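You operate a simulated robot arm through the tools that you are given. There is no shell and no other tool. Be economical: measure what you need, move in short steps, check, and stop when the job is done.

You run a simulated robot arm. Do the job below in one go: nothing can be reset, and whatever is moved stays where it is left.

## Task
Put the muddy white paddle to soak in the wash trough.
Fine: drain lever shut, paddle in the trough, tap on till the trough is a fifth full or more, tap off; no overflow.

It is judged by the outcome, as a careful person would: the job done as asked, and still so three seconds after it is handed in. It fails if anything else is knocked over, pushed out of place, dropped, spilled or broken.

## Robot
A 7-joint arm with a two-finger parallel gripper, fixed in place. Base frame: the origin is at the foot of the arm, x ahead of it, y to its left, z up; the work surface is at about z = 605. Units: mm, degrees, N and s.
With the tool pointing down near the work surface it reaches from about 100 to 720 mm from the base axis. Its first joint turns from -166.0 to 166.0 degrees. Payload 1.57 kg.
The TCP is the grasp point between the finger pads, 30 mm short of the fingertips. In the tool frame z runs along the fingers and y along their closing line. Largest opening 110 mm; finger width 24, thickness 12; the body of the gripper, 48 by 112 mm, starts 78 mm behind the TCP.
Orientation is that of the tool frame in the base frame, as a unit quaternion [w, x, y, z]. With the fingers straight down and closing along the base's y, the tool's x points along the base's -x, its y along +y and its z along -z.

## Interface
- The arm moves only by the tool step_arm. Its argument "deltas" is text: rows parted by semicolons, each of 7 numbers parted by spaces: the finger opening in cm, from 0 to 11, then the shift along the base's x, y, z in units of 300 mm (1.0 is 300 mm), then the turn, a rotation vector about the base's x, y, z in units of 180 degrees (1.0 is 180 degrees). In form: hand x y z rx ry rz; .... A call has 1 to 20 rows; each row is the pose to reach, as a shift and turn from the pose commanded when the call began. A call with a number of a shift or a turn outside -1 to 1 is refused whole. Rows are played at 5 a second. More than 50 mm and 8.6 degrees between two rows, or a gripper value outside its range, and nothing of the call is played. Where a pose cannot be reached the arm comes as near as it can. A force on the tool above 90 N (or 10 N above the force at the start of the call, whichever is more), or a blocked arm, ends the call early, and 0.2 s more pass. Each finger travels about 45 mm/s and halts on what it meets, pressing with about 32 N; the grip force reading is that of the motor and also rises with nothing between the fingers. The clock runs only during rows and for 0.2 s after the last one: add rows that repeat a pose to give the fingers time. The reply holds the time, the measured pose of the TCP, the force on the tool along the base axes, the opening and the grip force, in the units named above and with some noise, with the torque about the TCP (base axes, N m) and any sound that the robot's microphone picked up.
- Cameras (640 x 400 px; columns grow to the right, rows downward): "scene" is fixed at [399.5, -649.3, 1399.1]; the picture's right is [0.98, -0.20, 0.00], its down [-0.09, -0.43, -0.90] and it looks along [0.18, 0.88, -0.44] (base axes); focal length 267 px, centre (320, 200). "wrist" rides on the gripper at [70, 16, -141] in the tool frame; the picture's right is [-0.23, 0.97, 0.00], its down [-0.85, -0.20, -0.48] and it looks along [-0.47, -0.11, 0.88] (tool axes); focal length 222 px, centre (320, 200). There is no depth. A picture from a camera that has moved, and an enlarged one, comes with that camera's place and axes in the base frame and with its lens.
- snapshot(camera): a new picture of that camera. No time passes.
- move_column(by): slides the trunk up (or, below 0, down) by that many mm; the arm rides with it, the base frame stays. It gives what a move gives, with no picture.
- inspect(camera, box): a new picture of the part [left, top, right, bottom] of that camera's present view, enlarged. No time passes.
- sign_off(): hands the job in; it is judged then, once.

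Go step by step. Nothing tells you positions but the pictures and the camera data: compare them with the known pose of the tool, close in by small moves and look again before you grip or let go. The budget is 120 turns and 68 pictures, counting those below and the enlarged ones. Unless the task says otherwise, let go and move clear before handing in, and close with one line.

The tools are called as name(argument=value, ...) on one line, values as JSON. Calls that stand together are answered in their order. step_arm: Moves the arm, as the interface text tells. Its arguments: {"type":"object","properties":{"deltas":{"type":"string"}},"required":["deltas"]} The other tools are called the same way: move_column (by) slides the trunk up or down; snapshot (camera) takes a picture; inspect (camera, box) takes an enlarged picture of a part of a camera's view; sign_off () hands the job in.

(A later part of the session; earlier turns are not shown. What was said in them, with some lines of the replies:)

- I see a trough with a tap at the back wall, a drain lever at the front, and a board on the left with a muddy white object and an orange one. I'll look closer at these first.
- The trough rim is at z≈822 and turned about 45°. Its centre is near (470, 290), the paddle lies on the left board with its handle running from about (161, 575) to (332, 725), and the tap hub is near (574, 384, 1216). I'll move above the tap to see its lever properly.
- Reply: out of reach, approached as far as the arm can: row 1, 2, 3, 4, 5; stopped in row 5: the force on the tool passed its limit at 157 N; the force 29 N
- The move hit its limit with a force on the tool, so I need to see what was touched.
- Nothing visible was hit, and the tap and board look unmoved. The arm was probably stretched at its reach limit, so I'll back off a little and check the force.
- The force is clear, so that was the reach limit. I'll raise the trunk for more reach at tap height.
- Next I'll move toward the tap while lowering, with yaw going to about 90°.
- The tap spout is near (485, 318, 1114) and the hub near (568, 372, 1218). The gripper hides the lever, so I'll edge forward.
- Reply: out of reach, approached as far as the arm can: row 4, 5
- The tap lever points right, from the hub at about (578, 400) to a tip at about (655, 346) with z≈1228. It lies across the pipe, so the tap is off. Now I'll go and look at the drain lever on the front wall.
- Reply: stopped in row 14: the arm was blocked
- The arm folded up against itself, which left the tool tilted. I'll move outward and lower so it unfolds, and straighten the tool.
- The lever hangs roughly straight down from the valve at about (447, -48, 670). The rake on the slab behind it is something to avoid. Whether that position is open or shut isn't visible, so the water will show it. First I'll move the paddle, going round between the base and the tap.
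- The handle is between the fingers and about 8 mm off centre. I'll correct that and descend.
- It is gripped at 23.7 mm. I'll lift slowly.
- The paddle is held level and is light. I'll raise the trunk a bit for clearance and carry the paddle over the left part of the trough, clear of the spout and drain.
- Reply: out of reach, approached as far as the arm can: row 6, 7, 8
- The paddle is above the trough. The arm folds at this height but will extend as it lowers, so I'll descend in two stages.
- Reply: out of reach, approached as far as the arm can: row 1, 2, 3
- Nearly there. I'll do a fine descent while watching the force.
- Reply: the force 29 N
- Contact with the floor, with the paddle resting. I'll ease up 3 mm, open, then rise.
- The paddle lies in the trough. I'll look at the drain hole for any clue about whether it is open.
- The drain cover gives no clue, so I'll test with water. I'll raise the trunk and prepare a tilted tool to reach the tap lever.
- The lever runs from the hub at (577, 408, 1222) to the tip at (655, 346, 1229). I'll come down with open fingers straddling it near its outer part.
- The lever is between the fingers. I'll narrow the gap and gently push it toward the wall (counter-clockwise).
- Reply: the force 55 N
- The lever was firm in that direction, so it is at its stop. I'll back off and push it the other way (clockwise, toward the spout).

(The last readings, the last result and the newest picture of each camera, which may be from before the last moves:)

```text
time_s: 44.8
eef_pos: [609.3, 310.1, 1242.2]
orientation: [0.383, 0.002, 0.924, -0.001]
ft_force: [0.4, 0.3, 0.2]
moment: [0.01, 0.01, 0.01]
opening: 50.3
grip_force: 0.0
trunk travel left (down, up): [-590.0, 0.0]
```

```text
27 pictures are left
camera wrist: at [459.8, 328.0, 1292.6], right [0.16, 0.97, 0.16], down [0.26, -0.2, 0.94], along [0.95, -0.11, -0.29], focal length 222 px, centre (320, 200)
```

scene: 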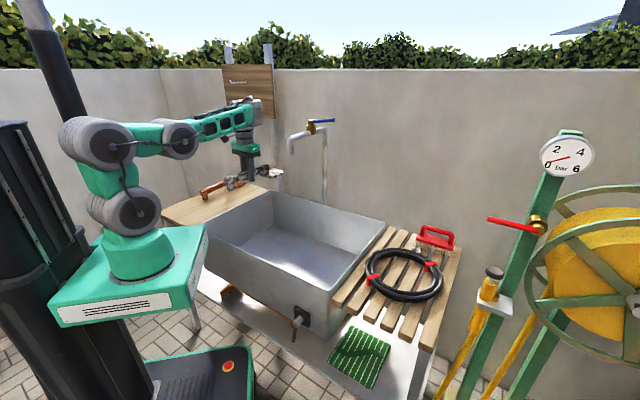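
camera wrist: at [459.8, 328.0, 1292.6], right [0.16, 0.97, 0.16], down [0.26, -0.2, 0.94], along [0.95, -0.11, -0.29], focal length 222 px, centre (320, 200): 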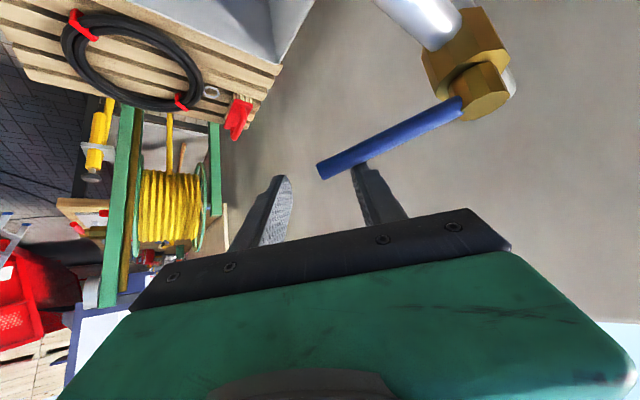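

The lever turned easily this way, about 36° so far. I'll check for water.

inspect(camera="scene", box=[200, 90, 400, 310])

```text
1.82 times, centred on (300, 200) of scene
camera zoom: at [399.5, -649.3, 1399.1], right [0.98, -0.2, 0.0], down [-0.09, -0.43, -0.9], along [0.18, 0.88, -0.44], focal length 486 px, centre (356, 200)
```

zoom: 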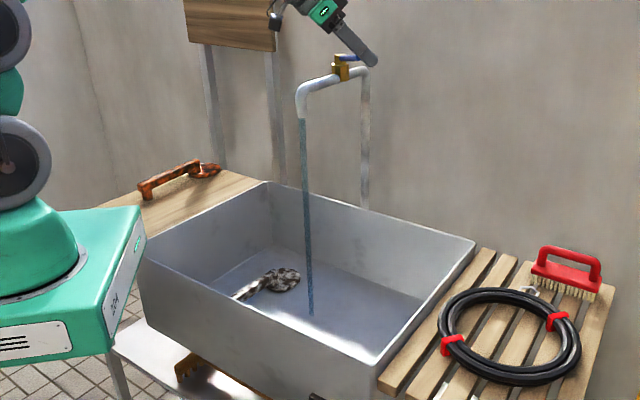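

Water is running into the trough. I'll wait a few seconds and see whether the level rises.

step_arm(deltas="5 0 0 0 0 0 0;5 0 0 0 0 0 0;5 0 0 0 0 0 0;5 0 0 0 0 0 0;5 0 0 0 0 0 0;5 0 0 0 0 0 0;5 0 0 0 0 0 0;5 0 0 0 0 0 0;5 0 0 0 0 0 0;5 0 0 0 0 0 0;5 0 0 0 0 0 0;5 0 0 0 0 0 0;5 0 0 0 0 0 0;5 0 0 0 0 0 0;5 0 0 0 0 0 0;5 0 0 0 0 0 0;5 0 0 0 0 0 0;5 0 0 0 0 0 0;5 0 0 0 0 0 0;5 0 0 0 0 0 0")

inspect(camera="scene", box=[180, 170, 400, 350])

```text
time_s: 49.0
eef_pos: [610.0, 311.4, 1242.1]
orientation: [0.384, 0.001, 0.923, -0.001]
ft_force: [0.3, -0.4, 0.2]
moment: [0.02, -0.03, 0.03]
opening: 50.1
grip_force: 0.0
trunk travel left (down, up): [-590.0, 0.0]
```

```text
2.22 times, centred on (290, 260) of scene
camera zoom: at [399.5, -649.3, 1399.1], right [0.98, -0.2, 0.0], down [-0.09, -0.43, -0.9], along [0.18, 0.88, -0.44], focal length 594 px, centre (387, 67)
```

zoom: 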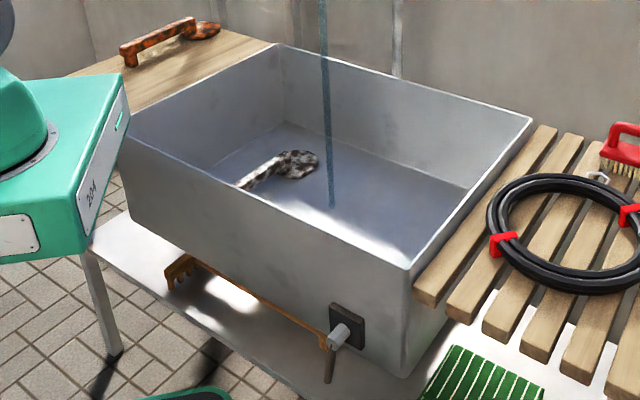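

step_arm(deltas="5 0 0 0 0 0 0;5 0 0 0 0 0 0;5 0 0 0 0 0 0;5 0 0 0 0 0 0;5 0 0 0 0 0 0;5 0 0 0 0 0 0;5 0 0 0 0 0 0;5 0 0 0 0 0 0;5 0 0 0 0 0 0;5 0 0 0 0 0 0;5 0 0 0 0 0 0;5 0 0 0 0 0 0;5 0 0 0 0 0 0;5 0 0 0 0 0 0;5 0 0 0 0 0 0;5 0 0 0 0 0 0;5 0 0 0 0 0 0;5 0 0 0 0 0 0;5 0 0 0 0 0 0;5 0 0 0 0 0 0")

step_arm(deltas="5 0 0 0 0 0 0;5 0 0 0 0 0 0;5 0 0 0 0 0 0;5 0 0 0 0 0 0;5 0 0 0 0 0 0;5 0 0 0 0 0 0;5 0 0 0 0 0 0;5 0 0 0 0 0 0;5 0 0 0 0 0 0;5 0 0 0 0 0 0;5 0 0 0 0 0 0;5 0 0 0 0 0 0;5 0 0 0 0 0 0;5 0 0 0 0 0 0;5 0 0 0 0 0 0;5 0 0 0 0 0 0;5 0 0 0 0 0 0;5 0 0 0 0 0 0;5 0 0 0 0 0 0;5 0 0 0 0 0 0")

inspect(camera="scene", box=[180, 170, 400, 350])

```text
time_s: 53.1
eef_pos: [610.6, 311.7, 1242.7]
orientation: [0.384, 0.002, 0.923, -0.001]
ft_force: [-0.8, 0.3, -0.5]
moment: [0.02, -0.02, -0.03]
opening: 50.3
grip_force: 0.1
trunk travel left (down, up): [-590.0, 0.0]
```

```text
time_s: 57.4
eef_pos: [610.2, 311.6, 1243.1]
orientation: [0.384, 0.002, 0.923, 0.0]
ft_force: [-0.4, 0.0, 0.1]
moment: [0.02, -0.01, 0.0]
opening: 50.1
grip_force: 0.1
trunk travel left (down, up): [-590.0, 0.0]
```

```text
2.22 times, centred on (290, 260) of scene
camera zoom: at [399.5, -649.3, 1399.1], right [0.98, -0.2, 0.0], down [-0.09, -0.43, -0.9], along [0.18, 0.88, -0.44], focal length 594 px, centre (387, 67)
```

zoom: 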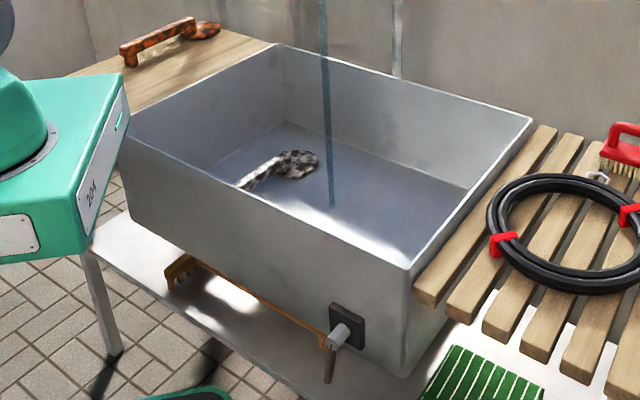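

The level hasn't moved in 12 s, so the drain is open with the lever hanging down. I'll shut the tap, then turn the drain lever.

step_arm(deltas="5 0.01 .06 0 0 0 0;5 .02 .11 0 0 0 0;5 .03 .15 0 0 0 0;5 .035 .19 0 0 0 0;5 .04 .23 0 0 0 0;5 .04 .25 0 0 0 0")

snapshot(camera="wrist")

inspect(camera="scene", box=[240, 90, 400, 270])

```text
time_s: 58.8
eef_pos: [621.5, 388.4, 1241.5]
orientation: [0.384, 0.001, 0.923, -0.001]
ft_force: [-0.6, 0.1, 0.8]
moment: [0.01, 0.0, 0.02]
opening: 50.0
grip_force: 0.1
trunk travel left (down, up): [-590.0, 0.0]
```

```text
23 pictures are left
camera wrist: at [471.4, 404.7, 1291.4], right [0.16, 0.97, 0.16], down [0.26, -0.2, 0.94], along [0.95, -0.11, -0.29], focal length 222 px, centre (320, 200)
```

wrist: 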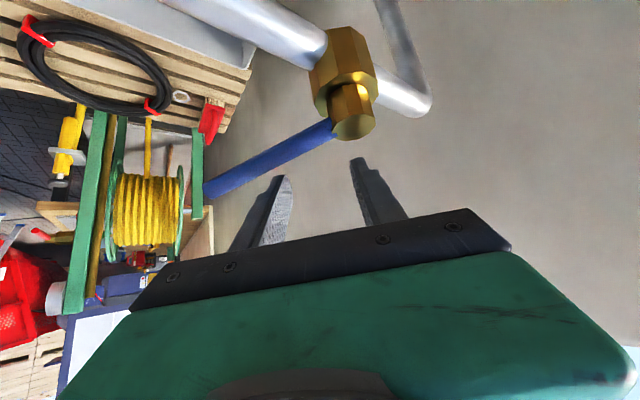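

```text
2.22 times, centred on (320, 180) of scene
camera zoom: at [399.5, -649.3, 1399.1], right [0.98, -0.2, 0.0], down [-0.09, -0.43, -0.9], along [0.18, 0.88, -0.44], focal length 594 px, centre (320, 244)
```

zoom: 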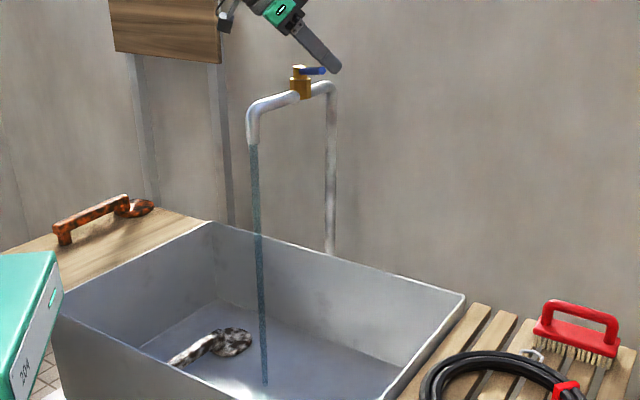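

The finger slipped past the lever's tip. I'll lift, go to its spout side with the fingers closed, and push it back along +x.

step_arm(deltas="4 0 0 .13 0 0 0;2 0 0 .25 0 0 0;0 -.13 -.07 .25 0 0 0;0 -.26 -.15 .25 0 0 0;0 -.26 -.15 .25 0 0 0;0 -.26 -.15 .12 0 0 0;0 -.26 -.15 0 0 0 0;0 -.26 -.15 0 0 0 0")

snapshot(camera="wrist")

```text
time_s: 60.5
eef_pos: [544.3, 342.8, 1242.0]
orientation: [0.384, 0.001, 0.923, -0.001]
ft_force: [0.8, 0.5, 0.0]
moment: [-0.01, -0.03, 0.01]
opening: 0.0
grip_force: 21.4
trunk travel left (down, up): [-590.0, 0.0]
```

```text
21 pictures are left
camera wrist: at [393.3, 360.0, 1292.3], right [0.16, 0.97, 0.16], down [0.26, -0.2, 0.94], along [0.95, -0.11, -0.29], focal length 222 px, centre (320, 200)
```

wrist: 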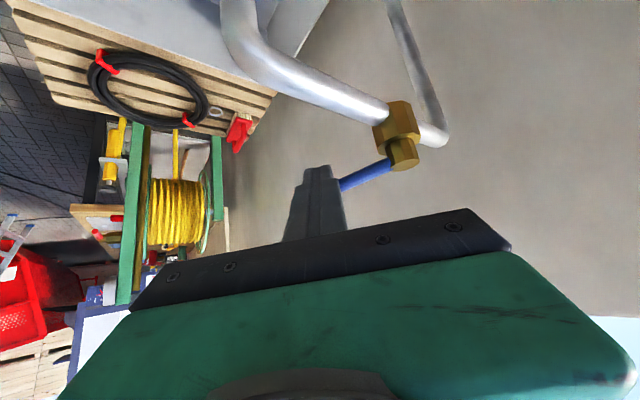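

step_arm(deltas="0 .05 0 0 0 0 0;0 .1 0 0 0 0 0;0 .14 0 0 0 0 0;0 .18 0.005 0 0 0 0;0 .19 .03 0 0 0 0;0 .195 .05 0 0 0 0")

inspect(camera="scene", box=[240, 90, 400, 270])

```text
time_s: 62.0
eef_pos: [603.0, 357.0, 1242.7]
orientation: [0.384, 0.001, 0.923, -0.001]
ft_force: [-0.5, 0.3, -0.5]
moment: [-0.03, 0.0, 0.02]
opening: 0.0
grip_force: 21.5
trunk travel left (down, up): [-590.0, 0.0]
```

```text
2.22 times, centred on (320, 180) of scene
camera zoom: at [399.5, -649.3, 1399.1], right [0.98, -0.2, 0.0], down [-0.09, -0.43, -0.9], along [0.18, 0.88, -0.44], focal length 594 px, centre (320, 244)
```

zoom: 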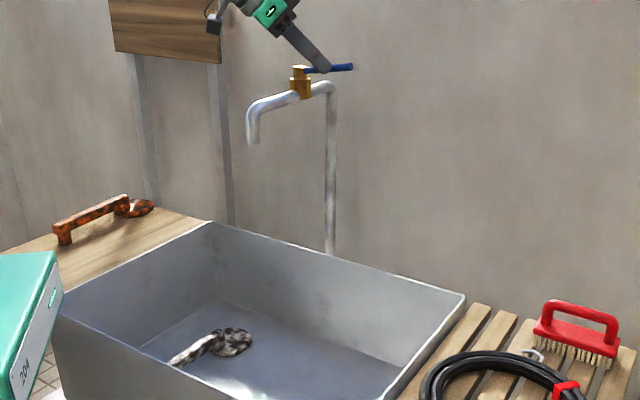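

The tap is off again and I know how to work it. Next I'll retreat, untilt, and travel to the drain lever.

step_arm(deltas="0 -.03 -.02 .1 0 0 0;0 -.05 -.05 .2 0 0.04 0;0 -.12 -.12 .2 0 .08 0;0 -.2 -.22 .2 0 .125 0;0 -.28 -.32 .18 0 .167 0;0 -.36 -.42 .15 0 .208 0;0 -.44 -.54 .1 0 .25 0;0 -.48 -.67 .1 0 .25 0;0 -.5 -.82 .05 0 .25 0;0 -.5 -.97 0 0 .25 0;0 -.5 -.97 0 0 .25 0")

step_arm(deltas="0 0 -.12 -.05 0 0 .04;0 0 -.24 -.1 0 0 .08;0 0 -.36 -.15 0 0 .12;0 0 -.48 -.2 0 0 .16;0 0 -.6 -.25 0 0 .2;0 -.03 -.65 -.3 0 0 .247;0 -.03 -.65 -.4 0 0 .247;0 -.03 -.65 -.5 0 0 .247;0 -.03 -.65 -.5 0 0 .247")

```text
time_s: 64.3
eef_pos: [454.4, 65.7, 1241.4]
orientation: [0.002, 0.001, 1.0, 0.0]
ft_force: [-0.5, 0.2, -0.5]
moment: [0.0, 0.01, 0.01]
opening: 0.0
grip_force: 21.4
trunk travel left (down, up): [-590.0, 0.0]
```

```text
time_s: 66.3
eef_pos: [442.0, -127.5, 1091.6]
orientation: [0.002, -0.378, 0.926, -0.001]
ft_force: [-0.4, 0.1, -0.1]
moment: [-0.02, 0.03, 0.0]
opening: 0.3
grip_force: 21.3
trunk travel left (down, up): [-590.0, 0.0]
```

move_column(by=-110)

step_arm(deltas="2 -.03 .04 -.1 .03 -.03 0;4 -.06 .08 -.2 .06 -.06 0;5 -.1 .12 -.3 .09 -.09 0;5 -.1 .165 -.4 .118 -.118 0;5 -.1 .165 -.52 .118 -.118 0;5 -.1 .165 -.67 .118 -.118 0;5 -.1 .165 -.67 .118 -.118 0")

snapshot(camera="wrist")

snapshot(camera="scene")

```text
time_s: 67.8
eef_pos: [441.8, -130.8, 981.9]
orientation: [0.001, -0.377, 0.926, -0.001]
ft_force: [0.5, 0.9, 0.0]
moment: [0.01, -0.01, -0.03]
opening: 0.0
grip_force: 21.0
trunk travel left (down, up): [-480.0, 110.0]
```

```text
time_s: 69.4
eef_pos: [413.6, -79.1, 780.9]
orientation: [0.241, -0.363, 0.894, 0.099]
ft_force: [-0.7, 0.7, 0.7]
moment: [0.01, -0.01, 0.01]
opening: 49.9
grip_force: 0.0
trunk travel left (down, up): [-480.0, 110.0]
```

```text
19 pictures are left
camera wrist: at [306.9, -160.1, 868.0], right [-0.54, 0.83, 0.12], down [0.5, 0.2, 0.84], along [0.68, 0.51, -0.52], focal length 222 px, centre (320, 200)
```

wrist: 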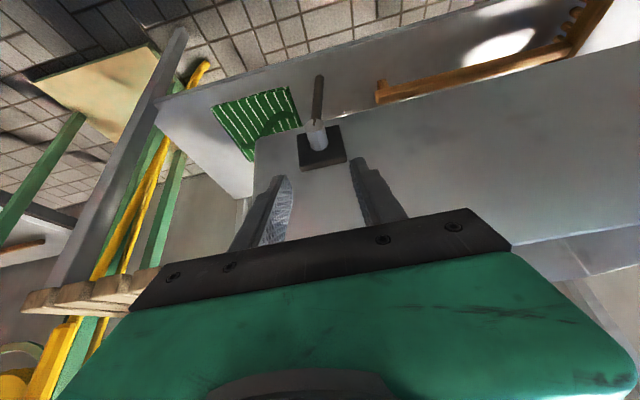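

```text
18 pictures are left
```

scene: 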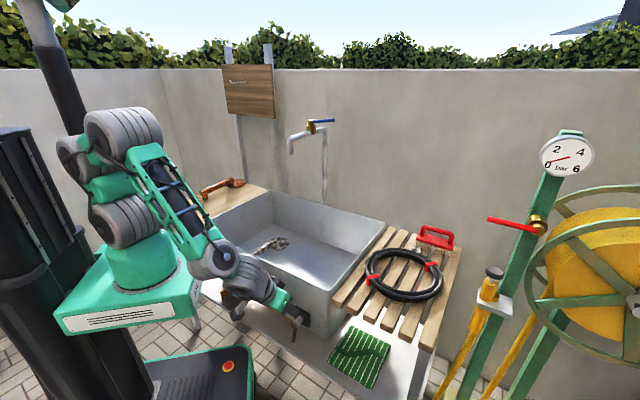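

The view is clear: the lever hangs nearly vertical with its tip near (431, -39, 567), and the rake end is about 85 mm to its left. I'll descend in front of it and then move in with fingers either side.

step_arm(deltas="7 -.015 .017 -.1 0 0 0;7 -.015 .017 -.22 0 0 0;7 -.015 .017 -.34 0 0 0;7 -.015 .017 -.453 0 0 0;7 -.015 .017 -.453 0 0 0")

snapshot(camera="wrist")

```text
time_s: 70.6
eef_pos: [407.9, -73.3, 645.7]
orientation: [0.24, -0.364, 0.894, 0.1]
ft_force: [0.9, 0.1, 0.2]
moment: [-0.02, 0.0, -0.01]
opening: 69.9
grip_force: 0.0
trunk travel left (down, up): [-480.0, 110.0]
```

```text
17 pictures are left
camera wrist: at [300.9, -154.2, 732.8], right [-0.54, 0.83, 0.12], down [0.5, 0.2, 0.84], along [0.68, 0.51, -0.53], focal length 222 px, centre (320, 200)
```

wrist: 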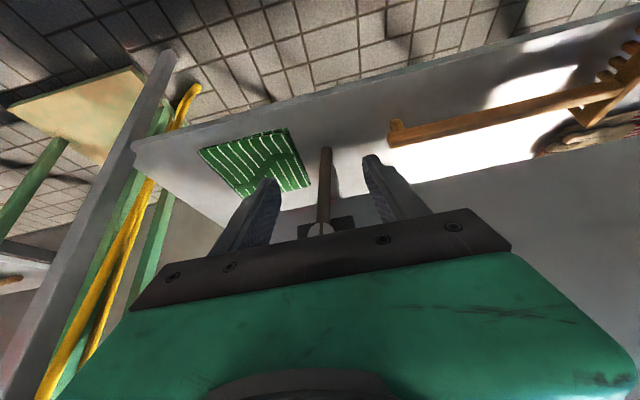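

The lever is centred between the fingers. I'll move in and try pushing it left gently.

step_arm(deltas="7 .035 .035 0 0 0 0;7 .07 .07 0 0 0 0;5 .07 .07 0 0 0 0;5 .05 .09 0 0 0 0;5 .03 .11 0.01 0 0 0;5 .01 .13 .02 0 0 0;5 -.01 .15 .03 0 0 0;5 -.02 .16 .04 0 0 0")

snapshot(camera="wrist")

```text
time_s: 72.4
eef_pos: [401.8, -32.4, 654.3]
orientation: [0.236, -0.364, 0.896, 0.095]
ft_force: [-0.5, -42.6, -24.7]
moment: [0.22, 1.47, -1.54]
opening: 77.0
grip_force: 15.0
trunk travel left (down, up): [-480.0, 110.0]
```

```text
16 pictures are left
camera wrist: at [294.8, -111.3, 742.5], right [-0.54, 0.84, 0.11], down [0.5, 0.21, 0.84], along [0.68, 0.51, -0.53], focal length 222 px, centre (320, 200)
```

wrist: 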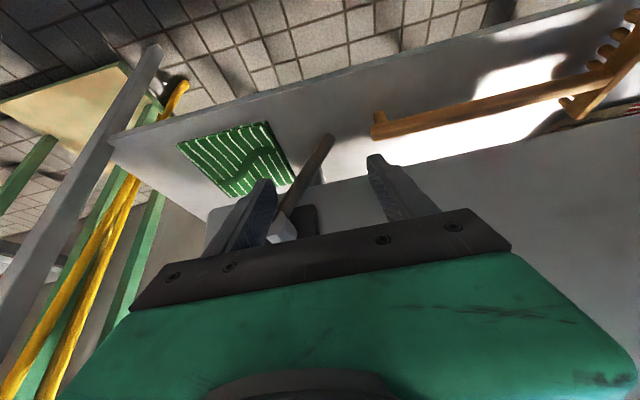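

The lever did move left to about 33°, but the finger is now pressing on the hub. I'll back out, close the fingers, and tilt the tool flatter so it works like a peg under the lever.

step_arm(deltas="7 .03 -.03 0 0 0 0;7 .015 -.1 0 0 0 0;7 0 -.141 0 0 0 0;4 0 -.141 0 .026 -.026 0;2 0 -.141 0 .052 -.052 0;0 0 -.141 0 .0786 -.0786 0;0 0 -.141 0 .0786 -.0786 0;0 0 -.141 0 .0786 -.0786 0")

snapshot(camera="wrist")

```text
time_s: 74.2
eef_pos: [402.1, -69.3, 656.6]
orientation: [0.391, -0.341, 0.839, 0.163]
ft_force: [0.3, -0.6, 0.3]
moment: [-0.04, 0.0, -0.02]
opening: 0.0
grip_force: 18.5
trunk travel left (down, up): [-480.0, 110.0]
```

```text
15 pictures are left
camera wrist: at [278.9, -164.6, 693.5], right [-0.58, 0.8, 0.18], down [0.27, -0.02, 0.96], along [0.77, 0.61, -0.2], focal length 222 px, centre (320, 200)
```

wrist: 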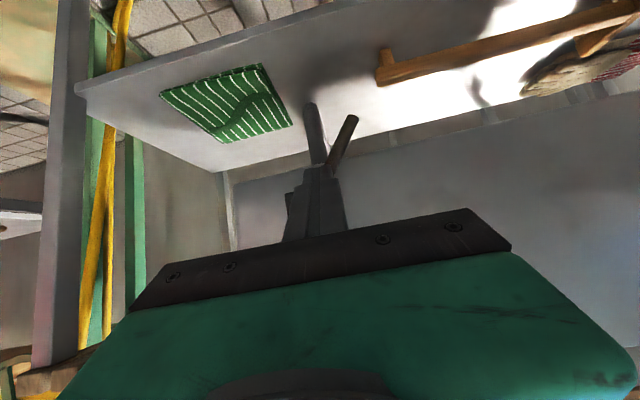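

inspect(camera="wrist", box=[270, 80, 390, 200])

```text
3.33 times, centred on (330, 140) of wrist
camera zoom: at [278.9, -164.6, 693.5], right [-0.58, 0.8, 0.18], down [0.27, -0.02, 0.96], along [0.77, 0.61, -0.2], focal length 740 px, centre (287, 400)
```

zoom: 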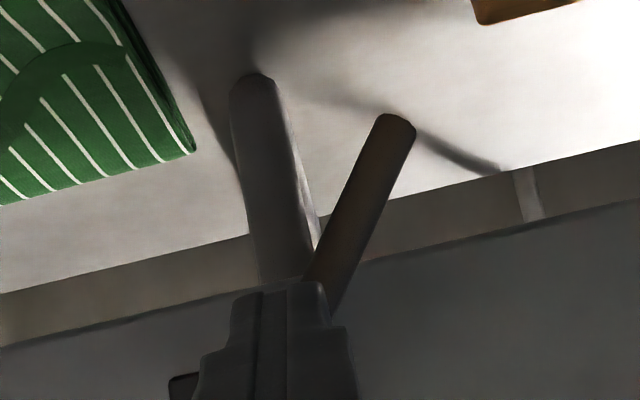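

inspect(camera="scene", box=[260, 280, 340, 350])

```text
5.71 times, centred on (300, 315) of scene
camera zoom: at [399.5, -649.3, 1399.1], right [0.98, -0.2, 0.0], down [-0.09, -0.43, -0.9], along [0.18, 0.88, -0.44], focal length 1527 px, centre (434, -457)
```

zoom: 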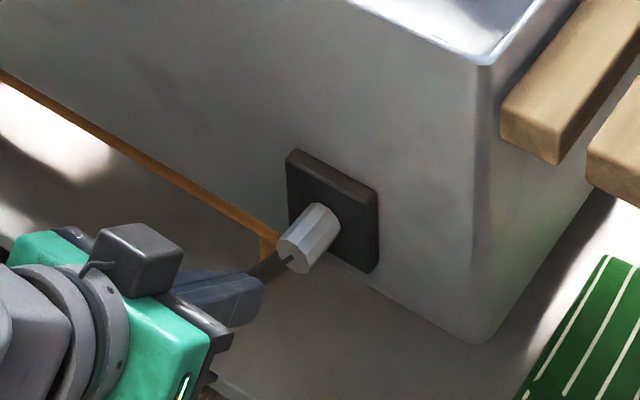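

The lever has clearly swung left. Now I'll put the closed fingers in under it and push along its arc.

step_arm(deltas="0 .01 -.01 -.09 0 0 0;0 .01 -.01 -.169 0 0 0;0 .045 .03 -.169 0 0 0;0 .082 .068 -.169 0 0 0;0 .055 .095 -.145 0 0 0;0 .03 .119 -.125 0 0 0;0 .01 .138 -.107 0 0 0;0 -.008 .156 -.089 0 0 0;0 -.022 .17 -.064 0 0 0;0 -.036 .185 -.039 0 0 0")

snapshot(camera="wrist")

```text
time_s: 76.4
eef_pos: [388.5, -14.6, 645.5]
orientation: [0.391, -0.342, 0.839, 0.164]
ft_force: [0.3, -0.9, -0.7]
moment: [0.02, 0.02, 0.02]
opening: 0.0
grip_force: 21.2
trunk travel left (down, up): [-480.0, 110.0]
```

```text
12 pictures are left
camera wrist: at [267.4, -110.4, 682.3], right [-0.58, 0.8, 0.18], down [0.27, -0.02, 0.96], along [0.77, 0.61, -0.2], focal length 222 px, centre (320, 200)
```

wrist: 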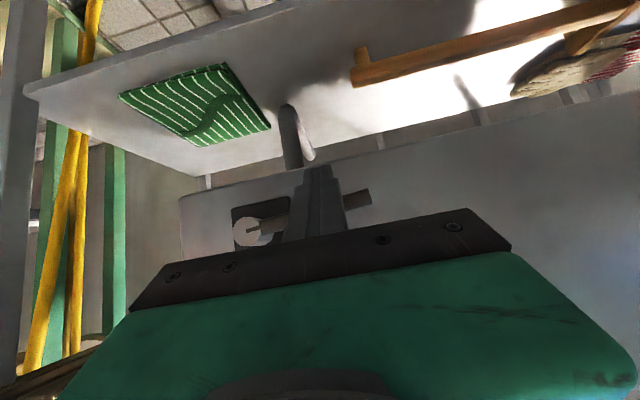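

The lever is nearly horizontal. I'll continue up to its stop.

step_arm(deltas="0 -.008 .008 .03 0 0 0;0 -.017 .016 .057 0 0 0;0 -.017 .016 .075 0 0 0;0 -.017 .016 .09 0 0 0")

inspect(camera="wrist", box=[200, 140, 400, 265])

```text
time_s: 77.3
eef_pos: [378.1, -14.8, 660.2]
orientation: [0.372, -0.345, 0.847, 0.157]
ft_force: [-8.1, -17.2, -24.5]
moment: [-0.25, 0.51, 0.05]
opening: 0.0
grip_force: 21.8
trunk travel left (down, up): [-480.0, 110.0]
stopped in row 4: the force on the tool passed its limit at 99 N (the readings are from after the stop); the commanded pose is now the measured one
```

```text
3.20 times, centred on (300, 202) of wrist
camera zoom: at [258.3, -109.4, 703.3], right [-0.57, 0.8, 0.18], down [0.31, 0.01, 0.95], along [0.76, 0.6, -0.25], focal length 711 px, centre (384, 192)
```

zoom: 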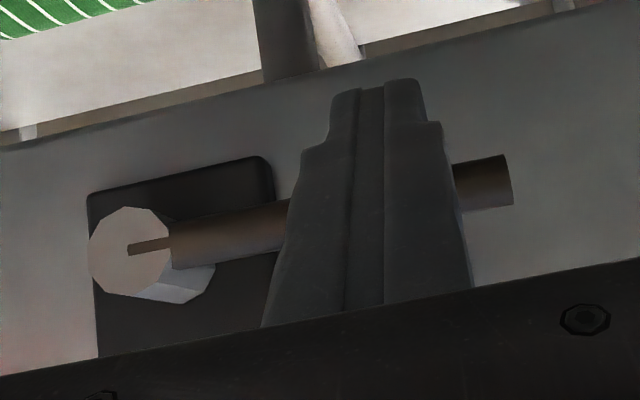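

The lever hit its stop and is parallel to the plate's edge, so the drain is shut. I'll withdraw downward a touch, then straight out.

step_arm(deltas="0 0 0 -.03 0 0 0;0 -.06 -.06 -.04 0 0 0;0 -.12 -.12 -.04 0 0 0;0 -.17 -.17 -.04 0 0 0;0 -.17 -.17 0 0 0 0")

snapshot(camera="wrist")

```text
time_s: 78.5
eef_pos: [328.0, -63.2, 662.3]
orientation: [0.376, -0.344, 0.846, 0.16]
ft_force: [-0.5, 0.0, 0.4]
moment: [-0.03, -0.02, 0.03]
opening: 0.1
grip_force: 21.5
trunk travel left (down, up): [-480.0, 110.0]
```

```text
10 pictures are left
camera wrist: at [207.3, -158.6, 704.4], right [-0.57, 0.8, 0.18], down [0.3, 0.0, 0.95], along [0.76, 0.6, -0.24], focal length 222 px, centre (320, 200)
```

wrist: 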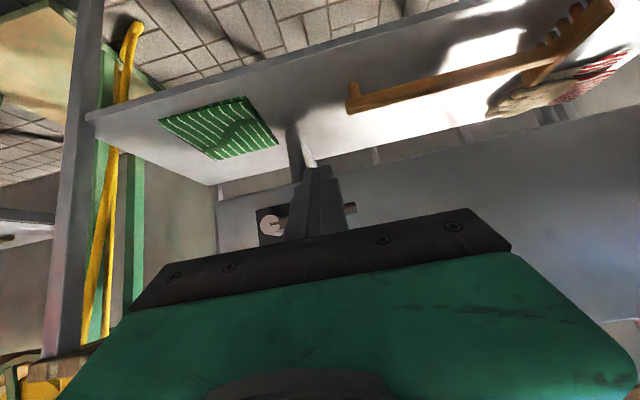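

Drain shut, surroundings untouched. I'll go back up to the tap with the same tilt, swinging the azimuth to 0.

step_arm(deltas="0 0 -.03 .12 0 0 0;0 0 -.05 .25 0 0 0;0 .02 -.05 .38 0 0 0;0 .05 -.05 .5 0 0 -.03;0 .08 -.05 .62 0 0 -.06;0 .12 -.05 .74 0 0 -.1;0 .18 -.05 .84 0 0 -.14;0 .24 -.02 .92 0 0 -.18;0 .3 .02 .98 0 0 -.22;0 .36 .06 1 0 0 -.25;0 .36 .06 1 0 0 -.25")

move_column(by=110)

```text
time_s: 80.9
eef_pos: [434.5, -45.4, 960.8]
orientation: [0.407, 0.006, 0.913, 0.004]
ft_force: [-0.6, -0.5, -0.7]
moment: [0.03, -0.02, 0.01]
opening: 0.0
grip_force: 20.8
trunk travel left (down, up): [-480.0, 110.0]
```

```text
time_s: 82.3
eef_pos: [435.2, -45.2, 1069.9]
orientation: [0.407, 0.005, 0.914, 0.004]
ft_force: [0.4, 0.8, -0.7]
moment: [0.0, 0.0, -0.03]
opening: 0.0
grip_force: 21.3
trunk travel left (down, up): [-590.0, 0.0]
```

step_arm(deltas="0 .02 .04 .15 0 0 0;0 .04 .08 .3 0 0 0;2 .07 .14 .45 0 0 0;4 .1 .22 .58 0 0 0;6 .14 .33 .68 0 0 0;8 .18 .45 .76 0 0 0;8 .23 .58 .8 0 0 0;8 .29 .72 .8 0 0 0;8 .35 .86 .8 0 0 0;8 .42 .98 .8 0 0 0;8 .42 .98 .8 0 0 0")

```text
time_s: 84.8
eef_pos: [560.0, 251.4, 1311.0]
orientation: [0.408, 0.006, 0.913, 0.005]
ft_force: [0.1, 0.5, -0.2]
moment: [0.01, -0.02, -0.02]
opening: 79.9
grip_force: 0.0
trunk travel left (down, up): [-590.0, 0.0]
```

step_arm(deltas="8 .06 .12 0 0 0 0;8 .13 .24 0 0 0 0;8 .197 .362 0 0 0 0;8 .197 .362 -.1 0 0 0;8 .197 .362 -.2 0 0 0;8 .197 .362 -.233 0 0 0;6 .197 .362 -.233 0 0 0;5 .197 .34 -.233 0 0 0")

snapshot(camera="wrist")

```text
time_s: 86.5
eef_pos: [618.0, 350.8, 1241.5]
orientation: [0.407, 0.006, 0.913, 0.005]
ft_force: [0.6, 0.5, 4.1]
moment: [0.09, -0.01, -0.06]
opening: 52.9
grip_force: 1.7
trunk travel left (down, up): [-590.0, 0.0]
```

```text
9 pictures are left
camera wrist: at [465.6, 367.7, 1283.6], right [0.16, 0.97, 0.18], down [0.21, -0.21, 0.95], along [0.96, -0.11, -0.24], focal length 222 px, centre (320, 200)
```

wrist: 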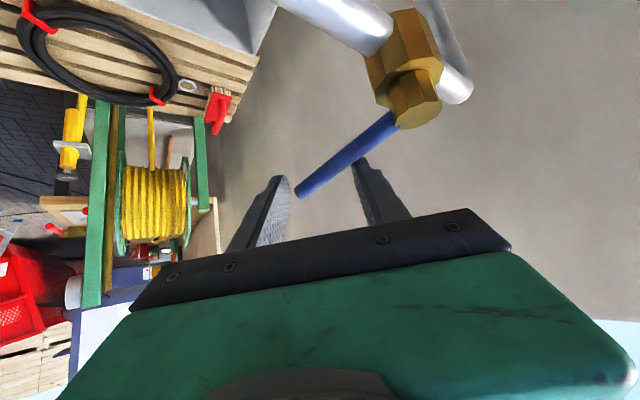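

The lever is straddled again, so I'll open the tap as before.

step_arm(deltas="5 0 -.04 0 0 0 0;5 0 -.08 0 0 0 0;5 -.02 -.12 0 0 0 0;5 -.035 -.15 0 0 0 0;5 -.035 -.15 0 0 0 0;5 -.035 -.15 0 0 0 0;5 -.035 -.15 0 0 0 0;5 -.035 -.15 0 0 0 0;5 -.035 -.15 0 0 0 0;5 -.035 -.15 0 0 0 0;5 -.035 -.15 0 0 0 0;5 -.035 -.15 0 0 0 0;5 -.035 -.15 0 0 0 0;5 -.035 -.15 0 0 0 0;5 -.035 -.15 0 0 0 0;5 -.035 -.15 0 0 0 0;5 -.035 -.15 0 0 0 0;5 -.035 -.15 0 0 0 0;5 -.035 -.15 0 0 0 0;5 -.035 -.15 0 0 0 0")

inspect(camera="scene", box=[180, 90, 400, 350])

```text
time_s: 90.8
eef_pos: [608.2, 306.2, 1240.1]
orientation: [0.407, 0.005, 0.913, 0.004]
ft_force: [0.3, 0.3, -1.4]
moment: [-0.02, 0.02, -0.02]
opening: 50.0
grip_force: 0.2
trunk travel left (down, up): [-590.0, 0.0]
```

```text
1.54 times, centred on (290, 220) of scene
camera zoom: at [399.5, -649.3, 1399.1], right [0.98, -0.2, 0.0], down [-0.09, -0.43, -0.9], along [0.18, 0.88, -0.44], focal length 411 px, centre (366, 169)
```

zoom: 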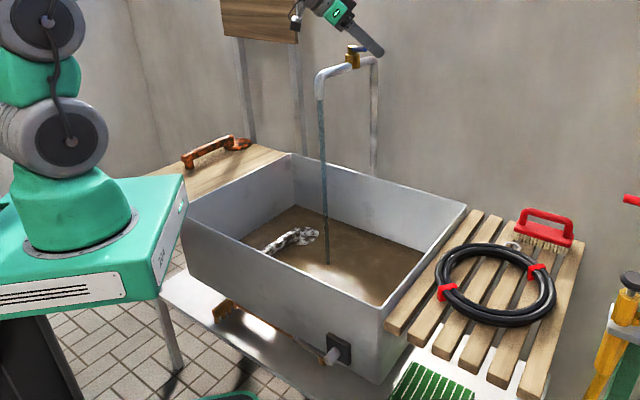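

The trough is now holding water. I'll let it run and check again.

step_arm(deltas="5 0 0 0 0 0 0;5 0 0 0 0 0 0;5 0 0 0 0 0 0;5 0 0 0 0 0 0;5 0 0 0 0 0 0;5 0 0 0 0 0 0;5 0 0 0 0 0 0;5 0 0 0 0 0 0;5 0 0 0 0 0 0;5 0 0 0 0 0 0;5 0 0 0 0 0 0;5 0 0 0 0 0 0;5 0 0 0 0 0 0;5 0 0 0 0 0 0;5 0 0 0 0 0 0;5 0 0 0 0 0 0;5 0 0 0 0 0 0;5 0 0 0 0 0 0;5 0 0 0 0 0 0;5 0 0 0 0 0 0")

inspect(camera="scene", box=[200, 170, 400, 310])

```text
time_s: 95.0
eef_pos: [608.3, 305.5, 1240.5]
orientation: [0.408, 0.005, 0.913, 0.004]
ft_force: [0.6, 0.1, -0.4]
moment: [-0.03, 0.0, 0.02]
opening: 50.3
grip_force: 0.1
trunk travel left (down, up): [-590.0, 0.0]
```

```text
2.86 times, centred on (300, 240) of scene
camera zoom: at [399.5, -649.3, 1399.1], right [0.98, -0.2, 0.0], down [-0.09, -0.43, -0.9], along [0.18, 0.88, -0.44], focal length 763 px, centre (377, 86)
```

zoom: 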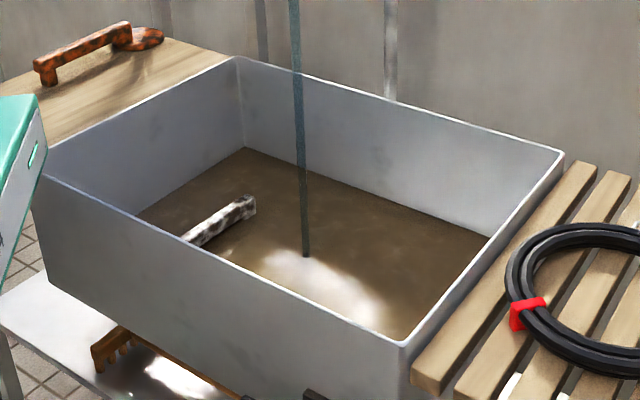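

The level is around 10% and rising about 2.5 mm/s. I'll wait about another 14 s before checking.

step_arm(deltas="5 0 0 0 0 0 0;5 0 0 0 0 0 0;5 0 0 0 0 0 0;5 0 0 0 0 0 0;5 0 0 0 0 0 0;5 0 0 0 0 0 0;5 0 0 0 0 0 0;5 0 0 0 0 0 0;5 0 0 0 0 0 0;5 0 0 0 0 0 0;5 0 0 0 0 0 0;5 0 0 0 0 0 0;5 0 0 0 0 0 0;5 0 0 0 0 0 0;5 0 0 0 0 0 0;5 0 0 0 0 0 0;5 0 0 0 0 0 0;5 0 0 0 0 0 0;5 0 0 0 0 0 0;5 0 0 0 0 0 0")

step_arm(deltas="5 0 0 0 0 0 0;5 0 0 0 0 0 0;5 0 0 0 0 0 0;5 0 0 0 0 0 0;5 0 0 0 0 0 0;5 0 0 0 0 0 0;5 0 0 0 0 0 0;5 0 0 0 0 0 0;5 0 0 0 0 0 0;5 0 0 0 0 0 0;5 0 0 0 0 0 0;5 0 0 0 0 0 0;5 0 0 0 0 0 0;5 0 0 0 0 0 0;5 0 0 0 0 0 0;5 0 0 0 0 0 0;5 0 0 0 0 0 0;5 0 0 0 0 0 0;5 0 0 0 0 0 0;5 0 0 0 0 0 0")

step_arm(deltas="5 0 0 0 0 0 0;5 0 0 0 0 0 0;5 0 0 0 0 0 0;5 0 0 0 0 0 0;5 0 0 0 0 0 0;5 0 0 0 0 0 0;5 0 0 0 0 0 0;5 0 0 0 0 0 0;5 0 0 0 0 0 0;5 0 0 0 0 0 0;5 0 0 0 0 0 0;5 0 0 0 0 0 0;5 0 0 0 0 0 0;5 0 0 0 0 0 0;5 0 0 0 0 0 0")

inspect(camera="scene", box=[200, 170, 400, 310])

```text
time_s: 99.2
eef_pos: [607.9, 306.2, 1240.6]
orientation: [0.407, 0.006, 0.913, 0.003]
ft_force: [0.6, 0.1, -0.2]
moment: [0.03, -0.02, 0.02]
opening: 50.0
grip_force: 0.1
trunk travel left (down, up): [-590.0, 0.0]
```

```text
time_s: 103.3
eef_pos: [608.2, 304.8, 1241.0]
orientation: [0.407, 0.005, 0.913, 0.005]
ft_force: [-0.2, 0.1, -0.4]
moment: [0.01, -0.05, -0.01]
opening: 50.0
grip_force: 0.1
trunk travel left (down, up): [-590.0, 0.0]
```

```text
time_s: 106.5
eef_pos: [608.1, 305.1, 1240.6]
orientation: [0.408, 0.005, 0.913, 0.004]
ft_force: [-0.3, -0.5, -0.7]
moment: [-0.03, 0.01, 0.02]
opening: 50.3
grip_force: 0.2
trunk travel left (down, up): [-590.0, 0.0]
```

```text
2.86 times, centred on (300, 240) of scene
camera zoom: at [399.5, -649.3, 1399.1], right [0.98, -0.2, 0.0], down [-0.09, -0.43, -0.9], along [0.18, 0.88, -0.44], focal length 763 px, centre (377, 86)
```

zoom: 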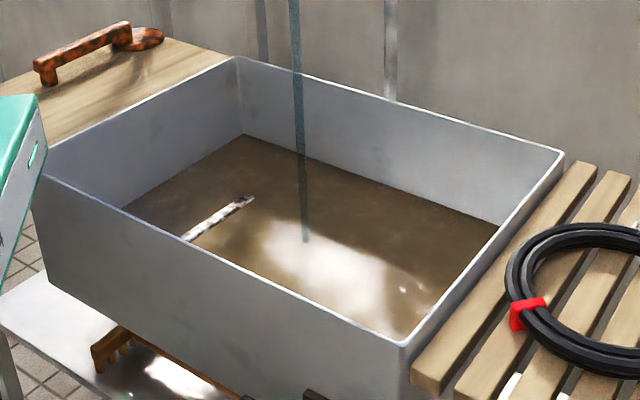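

About 40 mm deep (just under a fifth), rising ~1.6 mm/s. Another ~14 s gives a safe margin, well below overflow.

step_arm(deltas="5 0 0 0 0 0 0;5 0 0 0 0 0 0;5 0 0 0 0 0 0;5 0 0 0 0 0 0;5 0 0 0 0 0 0;5 0 0 0 0 0 0;5 0 0 0 0 0 0;5 0 0 0 0 0 0;5 0 0 0 0 0 0;5 0 0 0 0 0 0;5 0 0 0 0 0 0;5 0 0 0 0 0 0;5 0 0 0 0 0 0;5 0 0 0 0 0 0;5 0 0 0 0 0 0;5 0 0 0 0 0 0;5 0 0 0 0 0 0;5 0 0 0 0 0 0;5 0 0 0 0 0 0;5 0 0 0 0 0 0")

step_arm(deltas="5 0 0 0 0 0 0;5 0 0 0 0 0 0;5 0 0 0 0 0 0;5 0 0 0 0 0 0;5 0 0 0 0 0 0;5 0 0 0 0 0 0;5 0 0 0 0 0 0;5 0 0 0 0 0 0;5 0 0 0 0 0 0;5 0 0 0 0 0 0;5 0 0 0 0 0 0;5 0 0 0 0 0 0;5 0 0 0 0 0 0;5 0 0 0 0 0 0;5 0 0 0 0 0 0;5 0 0 0 0 0 0;5 0 0 0 0 0 0;5 0 0 0 0 0 0;5 0 0 0 0 0 0;5 0 0 0 0 0 0")

step_arm(deltas="5 0 0 0 0 0 0;5 0 0 0 0 0 0;5 0 0 0 0 0 0;5 0 0 0 0 0 0;5 0 0 0 0 0 0;5 0 0 0 0 0 0;5 0 0 0 0 0 0;5 0 0 0 0 0 0;5 0 0 0 0 0 0;5 0 0 0 0 0 0;5 0 0 0 0 0 0;5 0 0 0 0 0 0;5 0 0 0 0 0 0;5 0 0 0 0 0 0;5 0 0 0 0 0 0;5 0 0 0 0 0 0;5 0 0 0 0 0 0;5 0 0 0 0 0 0;5 0 0 0 0 0 0;5 0 0 0 0 0 0")

inspect(camera="scene", box=[200, 170, 400, 310])

```text
time_s: 110.8
eef_pos: [607.4, 305.8, 1241.5]
orientation: [0.408, 0.005, 0.913, 0.004]
ft_force: [-0.5, -0.9, -0.3]
moment: [-0.01, 0.0, 0.01]
opening: 50.0
grip_force: 0.2
trunk travel left (down, up): [-590.0, 0.0]
```

```text
time_s: 115.0
eef_pos: [608.3, 305.8, 1240.9]
orientation: [0.407, 0.005, 0.913, 0.004]
ft_force: [-0.2, -0.5, 0.5]
moment: [-0.03, -0.02, 0.03]
opening: 50.2
grip_force: 0.1
trunk travel left (down, up): [-590.0, 0.0]
```

```text
time_s: 119.2
eef_pos: [608.0, 304.8, 1241.7]
orientation: [0.408, 0.005, 0.913, 0.004]
ft_force: [-0.3, -0.2, -0.4]
moment: [-0.01, 0.01, 0.0]
opening: 50.0
grip_force: 0.0
trunk travel left (down, up): [-590.0, 0.0]
```

```text
2.86 times, centred on (300, 240) of scene
camera zoom: at [399.5, -649.3, 1399.1], right [0.98, -0.2, 0.0], down [-0.09, -0.43, -0.9], along [0.18, 0.88, -0.44], focal length 763 px, centre (377, 86)
```

zoom: 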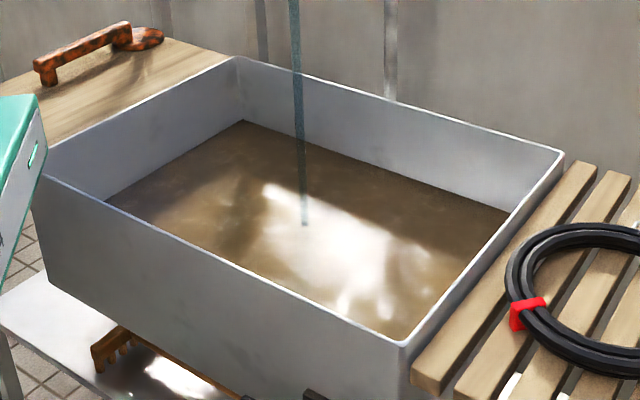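

About a third full, with the paddle fully under. I'll shut the tap as before, from the spout side.

step_arm(deltas="4 0 0 .12 0 0 0;2 0 0 .23 0 0 0;0 -.11 .06 .23 0 0 0;0 -.213 .127 .23 0 0 0;0 -.213 .127 .23 0 0 0;0 -.213 .127 .12 0 0 0;0 -.213 .127 0 0 0 0;0 -.213 .127 0 0 0 0;0 -.16 .127 0 0 0 0;0 -.11 .127 0 0 0 0;0 -.07 .127 0 0 0 0;0 -.03 .132 0 0 0 0;0 -.02 .155 0 0 0 0;0 -.015 .18 0 0 0 0")

inspect(camera="scene", box=[230, 90, 400, 270])

```text
time_s: 122.2
eef_pos: [604.8, 356.1, 1240.9]
orientation: [0.407, 0.009, 0.913, 0.002]
ft_force: [-6.6, -16.9, 0.4]
moment: [-0.25, 0.12, -0.42]
opening: 0.2
grip_force: 21.2
trunk travel left (down, up): [-590.0, 0.0]
```

```text
2.22 times, centred on (315, 180) of scene
camera zoom: at [399.5, -649.3, 1399.1], right [0.98, -0.2, 0.0], down [-0.09, -0.43, -0.9], along [0.18, 0.88, -0.44], focal length 594 px, centre (331, 244)
```

zoom: 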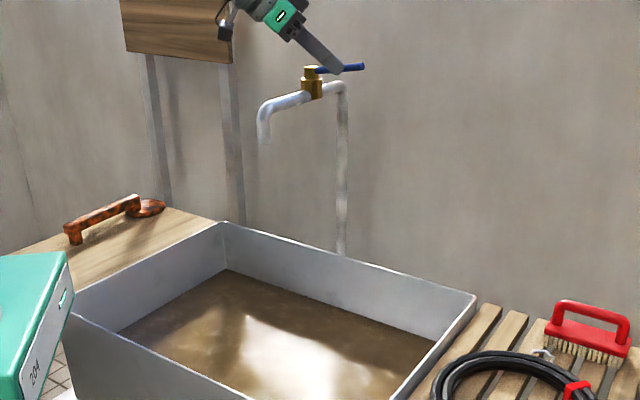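

The tap is off against its stop and the water has stopped. I'll withdraw clear and do a final check.

step_arm(deltas="0 -.03 -.03 .04 0 0 0;0 -.08 -.08 .15 0 0 0;0 -.17 -.18 .25 0 0 0;0 -.27 -.3 .25 0 0 0;0 -.37 -.42 .25 0 0 0;0 -.45 -.54 .25 0 0 0;0 -.45 -.54 .25 0 0 0")

snapshot(camera="scene")

inspect(camera="scene", box=[200, 170, 400, 350])

```text
refused: row 3 steps farther than a row can; nothing moved
```

```text
3 pictures are left
```

scene: 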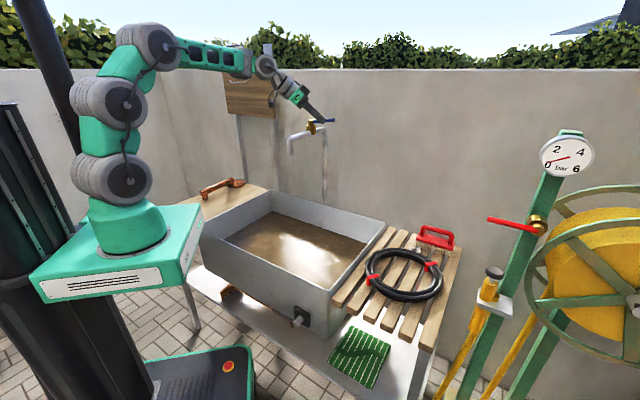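

```text
2.22 times, centred on (300, 260) of scene
camera zoom: at [399.5, -649.3, 1399.1], right [0.98, -0.2, 0.0], down [-0.09, -0.43, -0.9], along [0.18, 0.88, -0.44], focal length 594 px, centre (364, 67)
```

zoom: 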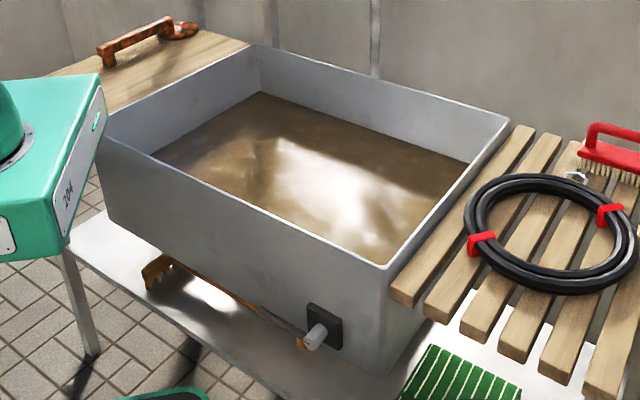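

That retreat was refused for one step being too long, so nothing moved. I'll repeat it with smaller steps.

step_arm(deltas="0 -.03 -.03 .04 0 0 0;0 -.07 -.07 .13 0 0 0;0 -.14 -.14 .2 0 0 0;0 -.22 -.23 .23 0 0 0;0 -.3 -.33 .23 0 0 0;0 -.38 -.43 .23 0 0 0;0 -.44 -.54 .23 0 0 0;0 -.44 -.54 .23 0 0 0;0 -.44 -.54 .23 0 0 0")

inspect(camera="scene", box=[200, 60, 400, 350])

```text
time_s: 124.2
eef_pos: [473.5, 196.5, 1310.5]
orientation: [0.407, 0.005, 0.913, 0.004]
ft_force: [-0.2, 0.0, 0.7]
moment: [0.05, -0.03, -0.03]
opening: 0.0
grip_force: 21.2
trunk travel left (down, up): [-590.0, 0.0]
```

```text
1.38 times, centred on (300, 205) of scene
camera zoom: at [399.5, -649.3, 1399.1], right [0.98, -0.2, 0.0], down [-0.09, -0.43, -0.9], along [0.18, 0.88, -0.44], focal length 368 px, centre (348, 193)
```

zoom: 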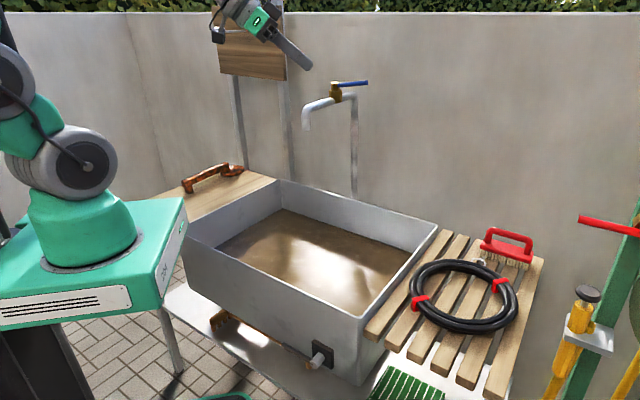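

The tap is off, the drain is shut, the water is holding at about a third, and the arm is clear. I'll hand it in.

sign_off()

```text
The job is handed in.
```

The muddy white paddle is soaking under water in the wash trough: drain lever shut, trough about a third full, tap off, and no overflow.
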